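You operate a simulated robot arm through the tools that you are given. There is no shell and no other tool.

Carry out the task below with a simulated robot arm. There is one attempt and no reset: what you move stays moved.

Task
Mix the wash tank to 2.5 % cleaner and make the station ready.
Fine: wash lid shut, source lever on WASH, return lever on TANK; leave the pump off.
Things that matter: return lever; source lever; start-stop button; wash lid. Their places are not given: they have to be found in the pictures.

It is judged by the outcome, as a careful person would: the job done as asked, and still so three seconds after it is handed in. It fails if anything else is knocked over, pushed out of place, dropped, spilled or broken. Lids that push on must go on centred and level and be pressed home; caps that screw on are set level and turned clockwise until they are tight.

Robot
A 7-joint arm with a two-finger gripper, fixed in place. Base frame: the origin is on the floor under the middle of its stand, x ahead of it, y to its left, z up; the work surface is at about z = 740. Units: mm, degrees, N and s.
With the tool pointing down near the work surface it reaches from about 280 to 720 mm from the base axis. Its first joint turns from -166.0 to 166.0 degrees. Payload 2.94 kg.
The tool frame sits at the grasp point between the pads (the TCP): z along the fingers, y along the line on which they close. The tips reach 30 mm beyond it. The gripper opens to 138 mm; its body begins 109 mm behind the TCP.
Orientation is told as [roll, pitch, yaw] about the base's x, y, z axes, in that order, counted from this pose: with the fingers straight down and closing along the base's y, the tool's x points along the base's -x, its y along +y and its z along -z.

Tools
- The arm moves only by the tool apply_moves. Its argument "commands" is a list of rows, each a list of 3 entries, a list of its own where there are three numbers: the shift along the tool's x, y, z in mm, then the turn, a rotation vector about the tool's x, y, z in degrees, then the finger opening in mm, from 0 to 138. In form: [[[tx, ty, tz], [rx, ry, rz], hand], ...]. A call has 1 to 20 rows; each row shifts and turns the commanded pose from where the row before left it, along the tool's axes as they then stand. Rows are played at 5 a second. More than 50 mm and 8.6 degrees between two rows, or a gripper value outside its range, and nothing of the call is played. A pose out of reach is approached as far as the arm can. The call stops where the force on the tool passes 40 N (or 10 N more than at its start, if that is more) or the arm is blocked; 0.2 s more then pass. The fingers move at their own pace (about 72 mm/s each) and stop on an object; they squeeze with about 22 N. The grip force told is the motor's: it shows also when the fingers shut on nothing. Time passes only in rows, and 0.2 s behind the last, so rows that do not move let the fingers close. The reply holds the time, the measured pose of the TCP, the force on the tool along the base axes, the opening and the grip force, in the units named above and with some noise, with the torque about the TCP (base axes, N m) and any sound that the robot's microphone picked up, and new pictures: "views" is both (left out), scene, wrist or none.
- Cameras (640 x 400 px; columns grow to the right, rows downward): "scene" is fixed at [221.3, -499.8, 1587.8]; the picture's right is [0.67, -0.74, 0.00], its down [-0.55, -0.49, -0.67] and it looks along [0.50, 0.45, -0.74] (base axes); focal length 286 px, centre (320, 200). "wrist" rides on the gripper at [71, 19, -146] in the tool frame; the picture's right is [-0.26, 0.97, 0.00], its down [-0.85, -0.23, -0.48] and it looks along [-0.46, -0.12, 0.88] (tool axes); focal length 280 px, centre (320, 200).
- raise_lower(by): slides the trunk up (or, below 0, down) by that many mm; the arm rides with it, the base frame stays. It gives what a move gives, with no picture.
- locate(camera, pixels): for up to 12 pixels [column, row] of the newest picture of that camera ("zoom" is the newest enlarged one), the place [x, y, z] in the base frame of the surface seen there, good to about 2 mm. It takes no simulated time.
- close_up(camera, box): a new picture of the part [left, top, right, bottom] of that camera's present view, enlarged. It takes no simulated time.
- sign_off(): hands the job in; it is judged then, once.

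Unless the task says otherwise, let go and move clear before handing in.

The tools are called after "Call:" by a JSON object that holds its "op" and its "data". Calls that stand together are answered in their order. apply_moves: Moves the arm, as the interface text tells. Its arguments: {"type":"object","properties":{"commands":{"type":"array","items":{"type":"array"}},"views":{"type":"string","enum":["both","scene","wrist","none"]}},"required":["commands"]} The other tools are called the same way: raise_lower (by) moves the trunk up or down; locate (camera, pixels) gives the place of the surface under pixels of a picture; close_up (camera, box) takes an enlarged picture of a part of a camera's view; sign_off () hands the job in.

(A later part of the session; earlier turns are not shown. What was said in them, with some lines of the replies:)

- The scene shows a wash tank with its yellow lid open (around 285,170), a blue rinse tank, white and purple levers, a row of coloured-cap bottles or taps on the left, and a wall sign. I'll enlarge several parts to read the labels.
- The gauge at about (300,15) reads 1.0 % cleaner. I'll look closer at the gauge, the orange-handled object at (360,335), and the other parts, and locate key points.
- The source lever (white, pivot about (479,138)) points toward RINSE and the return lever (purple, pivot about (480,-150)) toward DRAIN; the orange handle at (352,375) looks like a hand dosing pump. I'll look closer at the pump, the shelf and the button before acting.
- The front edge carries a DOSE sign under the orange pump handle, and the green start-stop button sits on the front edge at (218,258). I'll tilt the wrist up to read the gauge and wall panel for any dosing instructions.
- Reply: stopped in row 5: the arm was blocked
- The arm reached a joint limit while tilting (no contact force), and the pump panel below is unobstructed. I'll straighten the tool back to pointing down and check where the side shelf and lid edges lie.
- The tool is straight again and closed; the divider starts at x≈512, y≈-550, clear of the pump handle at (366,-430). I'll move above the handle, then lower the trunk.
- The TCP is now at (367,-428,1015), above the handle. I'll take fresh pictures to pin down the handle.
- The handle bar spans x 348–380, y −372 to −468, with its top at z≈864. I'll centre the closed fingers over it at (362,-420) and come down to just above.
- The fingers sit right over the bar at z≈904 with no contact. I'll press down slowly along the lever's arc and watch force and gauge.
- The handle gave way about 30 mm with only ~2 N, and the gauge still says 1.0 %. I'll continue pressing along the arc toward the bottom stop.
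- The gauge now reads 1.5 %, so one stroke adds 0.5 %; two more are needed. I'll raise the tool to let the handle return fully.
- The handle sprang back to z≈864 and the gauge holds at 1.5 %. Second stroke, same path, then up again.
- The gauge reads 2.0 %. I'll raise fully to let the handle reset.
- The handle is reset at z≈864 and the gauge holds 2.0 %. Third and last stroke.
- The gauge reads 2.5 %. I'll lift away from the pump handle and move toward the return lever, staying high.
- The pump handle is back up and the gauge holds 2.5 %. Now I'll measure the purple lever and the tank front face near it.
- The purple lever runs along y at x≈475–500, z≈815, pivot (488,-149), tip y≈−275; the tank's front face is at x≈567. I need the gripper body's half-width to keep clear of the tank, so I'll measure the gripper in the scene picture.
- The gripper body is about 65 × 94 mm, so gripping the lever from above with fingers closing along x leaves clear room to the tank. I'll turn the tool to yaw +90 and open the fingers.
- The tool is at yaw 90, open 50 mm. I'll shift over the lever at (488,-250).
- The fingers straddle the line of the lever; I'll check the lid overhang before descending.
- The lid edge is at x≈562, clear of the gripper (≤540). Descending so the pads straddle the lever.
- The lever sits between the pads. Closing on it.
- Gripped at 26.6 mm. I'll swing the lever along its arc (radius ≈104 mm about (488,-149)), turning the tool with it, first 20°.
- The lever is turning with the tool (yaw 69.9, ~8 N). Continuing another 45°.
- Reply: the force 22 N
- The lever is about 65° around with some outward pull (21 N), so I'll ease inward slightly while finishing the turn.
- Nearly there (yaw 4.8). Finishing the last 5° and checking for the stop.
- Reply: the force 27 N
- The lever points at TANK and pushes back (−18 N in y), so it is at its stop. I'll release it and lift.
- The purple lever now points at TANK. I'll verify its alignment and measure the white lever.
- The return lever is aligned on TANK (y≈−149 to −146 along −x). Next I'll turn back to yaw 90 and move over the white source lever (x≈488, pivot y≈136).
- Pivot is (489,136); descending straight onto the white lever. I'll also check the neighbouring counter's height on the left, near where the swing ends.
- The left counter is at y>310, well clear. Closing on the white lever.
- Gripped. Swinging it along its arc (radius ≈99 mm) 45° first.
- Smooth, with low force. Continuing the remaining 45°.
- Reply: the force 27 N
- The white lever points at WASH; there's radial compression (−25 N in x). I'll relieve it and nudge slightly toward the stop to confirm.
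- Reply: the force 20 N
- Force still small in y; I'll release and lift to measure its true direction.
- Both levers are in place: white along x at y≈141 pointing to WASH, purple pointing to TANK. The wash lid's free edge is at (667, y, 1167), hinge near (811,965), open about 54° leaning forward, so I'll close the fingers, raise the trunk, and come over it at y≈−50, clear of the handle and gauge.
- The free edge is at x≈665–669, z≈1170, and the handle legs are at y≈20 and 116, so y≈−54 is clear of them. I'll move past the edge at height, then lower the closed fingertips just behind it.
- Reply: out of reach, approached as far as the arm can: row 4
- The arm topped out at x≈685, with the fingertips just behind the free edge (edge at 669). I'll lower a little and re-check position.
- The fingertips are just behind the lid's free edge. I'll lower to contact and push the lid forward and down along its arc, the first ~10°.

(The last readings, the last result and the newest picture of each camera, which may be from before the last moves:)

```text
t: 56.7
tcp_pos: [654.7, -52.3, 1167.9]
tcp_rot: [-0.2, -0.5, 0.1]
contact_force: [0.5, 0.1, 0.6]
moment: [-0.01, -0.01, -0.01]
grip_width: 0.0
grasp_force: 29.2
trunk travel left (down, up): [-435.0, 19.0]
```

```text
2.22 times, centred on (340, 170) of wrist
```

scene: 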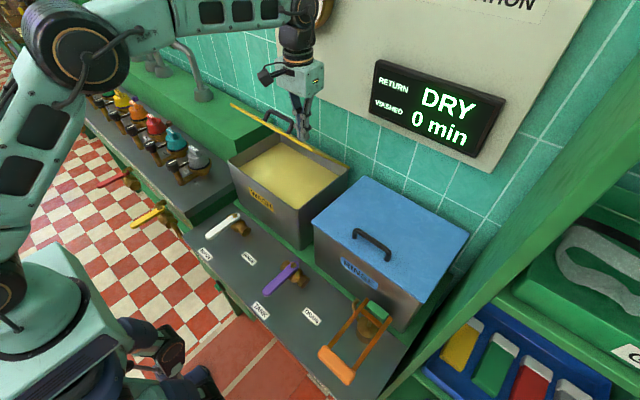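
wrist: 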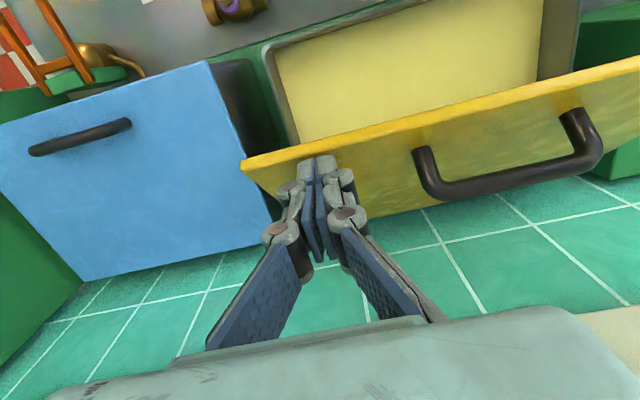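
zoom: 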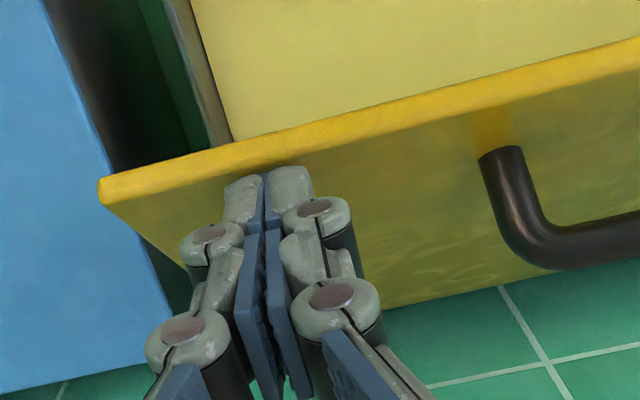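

The lid is closing along with the fingers with hardly any force. I'll check its edge position, then continue slowly.

Call:
{"op": "locate", "data": {"camera": "wrist", "pixels": [[270, 160], [400, 128], [500, 103], [320, 190], [440, 160]]}}

Call:
{"op": "apply_moves", "data": {"commands": [[[7.0, 0, 7.6], [0, 0, 0], 0], [[7.0, 0, 7.6], [0, 0, 0], 0], [[6.2, 0, 8.2], [0, 0, 0], 0], [[6.2, 0, 8.2], [0, 0, 0], 0], [[5.4, 0, 8.7], [0, 0, 0], 0], [[5.4, 0, 8.7], [0, 0, 0], 0]]}}

```text
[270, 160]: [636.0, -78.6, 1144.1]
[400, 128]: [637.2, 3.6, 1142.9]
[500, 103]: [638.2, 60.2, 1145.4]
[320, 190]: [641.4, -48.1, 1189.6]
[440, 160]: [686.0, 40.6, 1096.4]
```

```text
t: 58.1
tcp_pos: [616.2, -51.8, 1118.0]
tcp_rot: [-0.2, -0.5, 0.1]
contact_force: [-0.2, 0.2, 0.6]
moment: [0.01, -0.02, 0.05]
grip_width: 0.0
grasp_force: 28.0
trunk travel left (down, up): [-435.0, 19.0]
```

scene: 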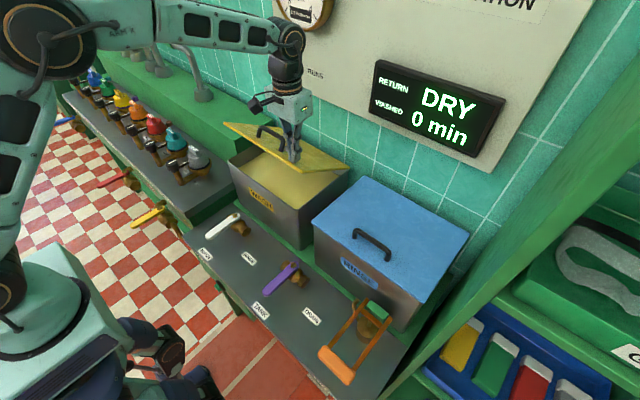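
wrist: 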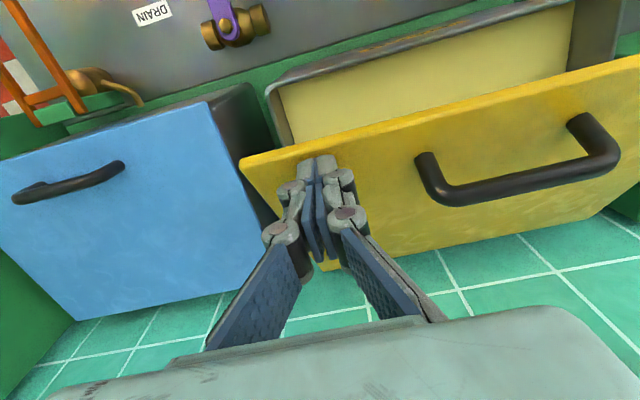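

Lid is at about 30° and following. Continuing down.

Call:
{"op": "apply_moves", "data": {"commands": [[[4.5, 0, 9.1], [0, 0, 0], 0], [[4.5, 0, 9.1], [0, 0, 0], 0], [[3.8, 0, 9.4], [0, 0, 0], 0], [[3.8, 0, 9.4], [0, 0, 0], 0], [[2.9, 0, 9.7], [0, 0, 0], 0], [[2.9, 0, 9.7], [0, 0, 0], 0]]}}

Call:
{"op": "locate", "data": {"camera": "wrist", "pixels": [[270, 160], [400, 128]]}}

```text
t: 59.5
tcp_pos: [595.4, -52.3, 1062.5]
tcp_rot: [-0.2, -0.5, 0.0]
contact_force: [-0.7, -0.6, -0.2]
moment: [-0.01, -0.01, -0.01]
grip_width: 0.0
grasp_force: 28.7
trunk travel left (down, up): [-435.0, 19.0]
```

scene: 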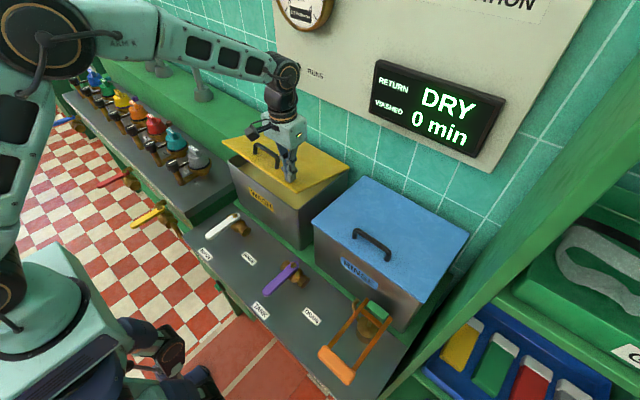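
wrist: 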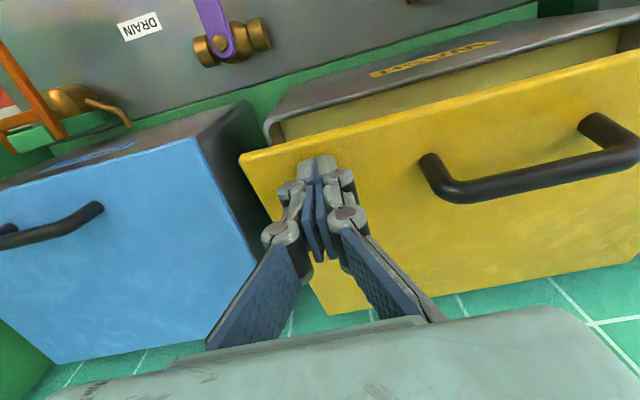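

```text
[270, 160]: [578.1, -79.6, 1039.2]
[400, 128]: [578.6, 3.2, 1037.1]
```

Lid edge is at z≈1038 (about 17° left). Continuing down to near closed.

Call:
{"op": "apply_moves", "data": {"commands": [[[2.0, 0, 9.8], [0, 0, 0], 0], [[2.0, 0, 9.8], [0, 0, 0], 0], [[1.1, 0, 9.9], [0, 0, 0], 0], [[1.1, 0, 9.9], [0, 0, 0], 0], [[0.5, 0, 8], [0, 0, 0], 0], [[0, 0, 4], [0, 0, 0], 0]]}}

Call:
{"op": "locate", "data": {"camera": "wrist", "pixels": [[270, 160], [400, 128]]}}

Call:
{"op": "close_up", "data": {"camera": "scene", "box": [210, 110, 370, 250]}}

```text
t: 60.9
tcp_pos: [589.7, -52.0, 1012.0]
tcp_rot: [-0.3, -0.5, 0.1]
contact_force: [0.4, -0.2, -1.2]
moment: [0.03, 0.0, 0.02]
grip_width: 0.0
grasp_force: 28.4
trunk travel left (down, up): [-435.0, 19.0]
```

scene: 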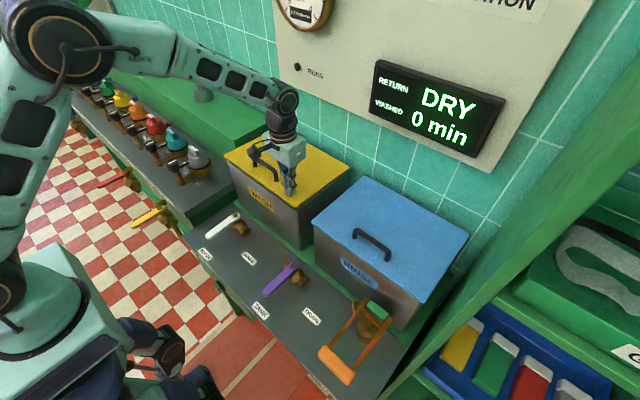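
wrist: 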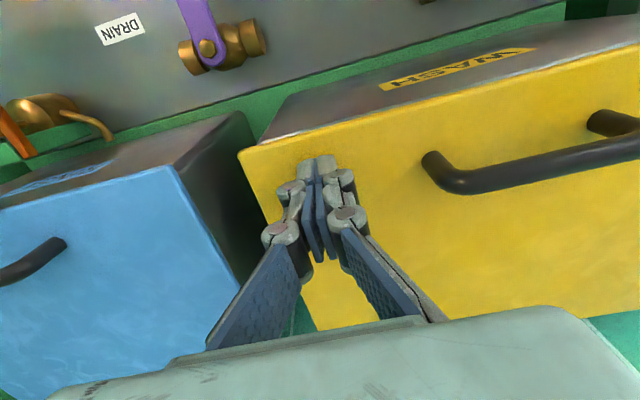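

```text
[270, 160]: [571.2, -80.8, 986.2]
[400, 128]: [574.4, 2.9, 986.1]
```

```text
2.86 times, centred on (290, 180) of scene
```

zoom: 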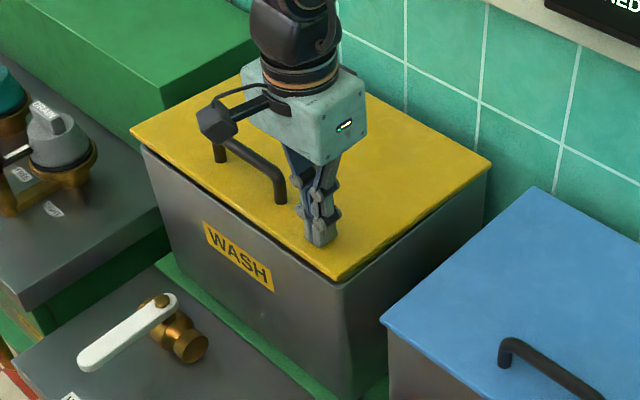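

The lid edge is at z≈986 with a small gap left. I'll press down in small steps until it seats.

Call:
{"op": "apply_moves", "data": {"commands": [[[0, 0, 3], [0, 0, 0], 0], [[0, 0, 3], [0, 0, 0], 0], [[0, 0, 3], [0, 0, 0], 0], [[0, 0, 3], [0, 0, 0], 0], [[0, 0, 2], [0, 0, 0], 0], [[0, 0, 0], [0, 0, 0], 0]]}}

Call:
{"op": "locate", "data": {"camera": "wrist", "pixels": [[270, 160], [400, 130]]}}

```text
t: 62.3
tcp_pos: [589.1, -52.0, 997.2]
tcp_rot: [-0.1, -0.6, 0.1]
contact_force: [-0.3, 0.0, 7.9]
moment: [0.02, 0.05, 0.0]
grip_width: 6.2
grasp_force: 29.0
trunk travel left (down, up): [-435.0, 19.0]
```

scene: 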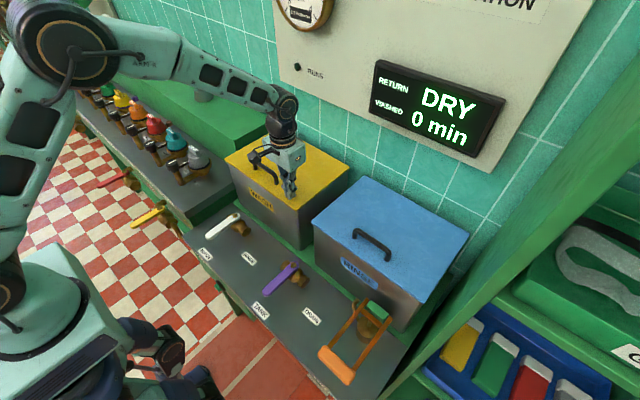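
wrist: 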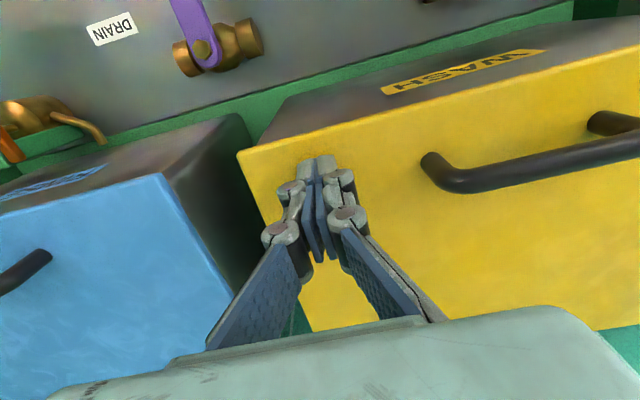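

```text
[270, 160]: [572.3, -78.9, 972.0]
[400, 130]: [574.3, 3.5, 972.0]
```

The lid top is at z≈972 (same as the closed rinse lid) with ~8 N resistance. A little more pressure to make sure it is home.

Call:
{"op": "apply_moves", "data": {"commands": [[[0, 0, 1.5], [0, 0, 0], 0], [[0, 0, 1.5], [0, 0, 0], 0], [[0, 0, 0], [0, 0, 0], 0]], "views": "wrist"}}

Call:
{"op": "close_up", "data": {"camera": "scene", "box": [210, 110, 370, 250]}}

Call:
{"op": "locate", "data": {"camera": "wrist", "pixels": [[270, 160], [400, 130], [500, 220], [600, 300]]}}

```text
t: 63.1
tcp_pos: [588.5, -51.4, 998.2]
tcp_rot: [-0.3, -1.1, 0.1]
contact_force: [2.2, 1.6, 31.9]
moment: [0.03, 0.29, 0.02]
grip_width: 6.1
grasp_force: 29.0
trunk travel left (down, up): [-435.0, 19.0]
```

wrist: 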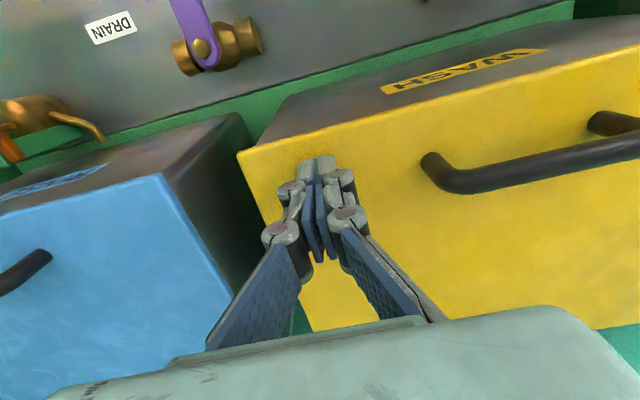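

```text
2.86 times, centred on (290, 180) of scene
```

zoom: 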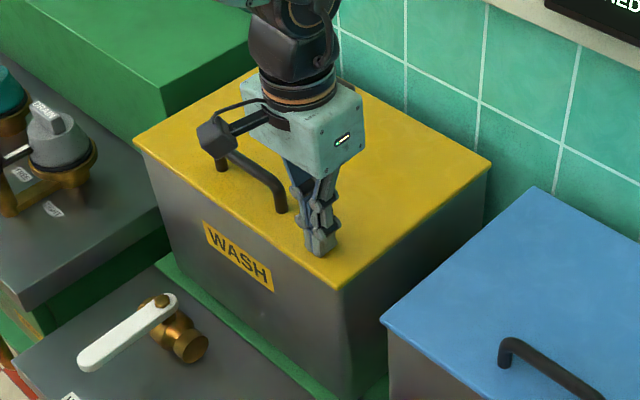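

```text
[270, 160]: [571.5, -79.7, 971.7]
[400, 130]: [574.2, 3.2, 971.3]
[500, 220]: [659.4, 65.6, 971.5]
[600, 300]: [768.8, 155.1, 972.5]
```

The lid is level at z≈972 and resists 32 N, so it's shut. I'll lift straight up and back away clear of everything.

Call:
{"op": "apply_moves", "data": {"commands": [[[0, 0, -10], [0, 0, 0], 0], [[0, 0, -40], [0, 0, 0], 0], [[0, 0, -45], [0, 0, 0], 0], [[0, 0, -45], [0, 0, 0], 0], [[0, 0, -45], [0, 0, 0], 0], [[45, -10, -10], [0, 0, 0], 0], [[45, -10, 0], [0, 0, 0], 0], [[45, -10, 0], [0, 0, 0], 0], [[45, -10, 0], [0, 0, 0], 0], [[0, 0, 0], [0, 0, 0], 0], [[0, 0, 0], [0, 0, 0], 0]]}}

Call:
{"op": "close_up", "data": {"camera": "scene", "box": [260, 0, 400, 90]}}

Call:
{"op": "close_up", "data": {"camera": "scene", "box": [180, 120, 420, 390]}}

```text
t: 65.5
tcp_pos: [406.8, -93.0, 1187.5]
tcp_rot: [-0.2, -0.5, 0.2]
contact_force: [-0.5, 0.0, 0.3]
moment: [0.0, -0.02, 0.04]
grip_width: 0.0
grasp_force: 28.6
trunk travel left (down, up): [-435.0, 19.0]
```

scene: 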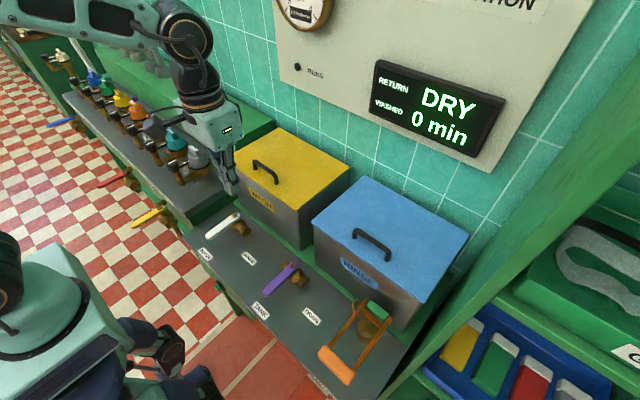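
wrist: 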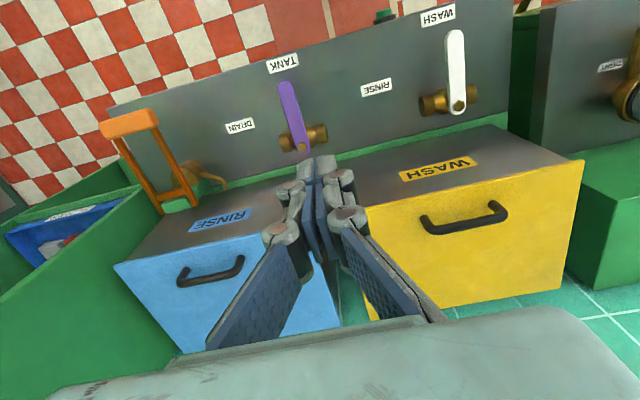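

```text
4.44 times, centred on (330, 45) of scene
```

zoom: 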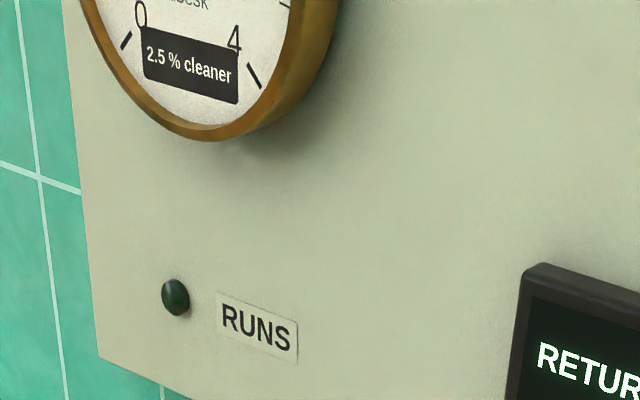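

```text
1.48 times, centred on (300, 255) of scene
```

zoom: 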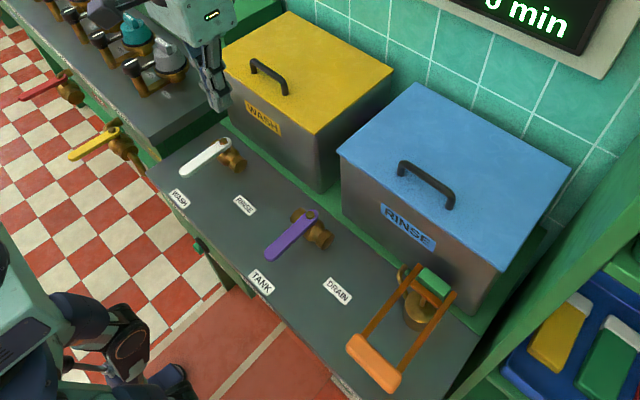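

The gauge reads 2.5 %, the RUNS lamp is dark, the lid is shut, and the levers point to WASH and TANK. One last check of lever angles from this view.

Call:
{"op": "close_up", "data": {"camera": "wrist", "box": [240, 0, 500, 170]}}

Call:
{"op": "locate", "data": {"camera": "wrist", "pixels": [[457, 106], [455, 40], [456, 70], [302, 147], [286, 90], [293, 118], [300, 300], [560, 170], [560, 280], [400, 210], [400, 300]]}}

```text
2.35 times, centred on (370, 85) of wrist
```

zoom: 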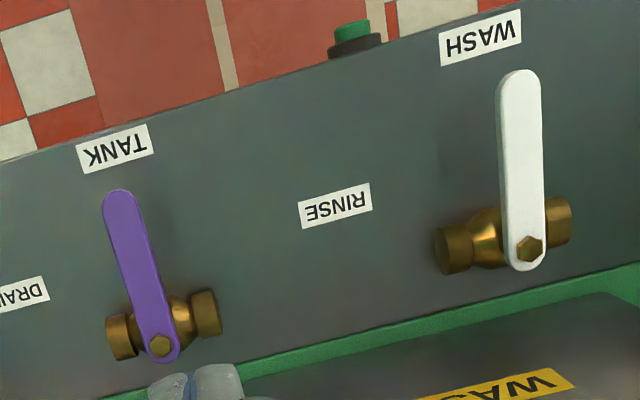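

```text
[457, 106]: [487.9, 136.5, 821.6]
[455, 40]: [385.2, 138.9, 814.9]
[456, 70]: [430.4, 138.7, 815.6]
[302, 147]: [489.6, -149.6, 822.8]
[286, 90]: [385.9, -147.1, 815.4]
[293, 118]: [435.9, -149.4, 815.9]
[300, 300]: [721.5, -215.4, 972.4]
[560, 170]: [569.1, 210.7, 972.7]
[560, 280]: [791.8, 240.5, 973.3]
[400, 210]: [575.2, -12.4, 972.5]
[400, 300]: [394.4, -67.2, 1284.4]
```

Both levers lie within about 1–2° of straight toward WASH and TANK, and the lid is level at z≈972. The gauge shows 2.5 %, the pump is off and the arm is clear, so I'm handing in.

Call:
{"op": "sign_off", "data": {}}

```text
The job is handed in.
```

The wash tank is mixed to 2.5 % cleaner and the station is set as you asked. I've handed the job in but have no result back yet.

- **Cleaner:** the gauge went from 1.0 % to 2.5 % with three strokes of the DOSE pump. It still read 2.5 % at the last look.
- **Wash lid:** shut and pressed down until it resisted. It sits level at the same height as the closed rinse lid.
- **Levers:** the source lever points to WASH and the return lever to TANK, both within about 2° of straight.
- **Pump:** off. I didn't touch the start-stop button, and the RUNS lamp is dark.

The arm is lifted clear of the station. I saw nothing knocked, moved or spilled along the way.
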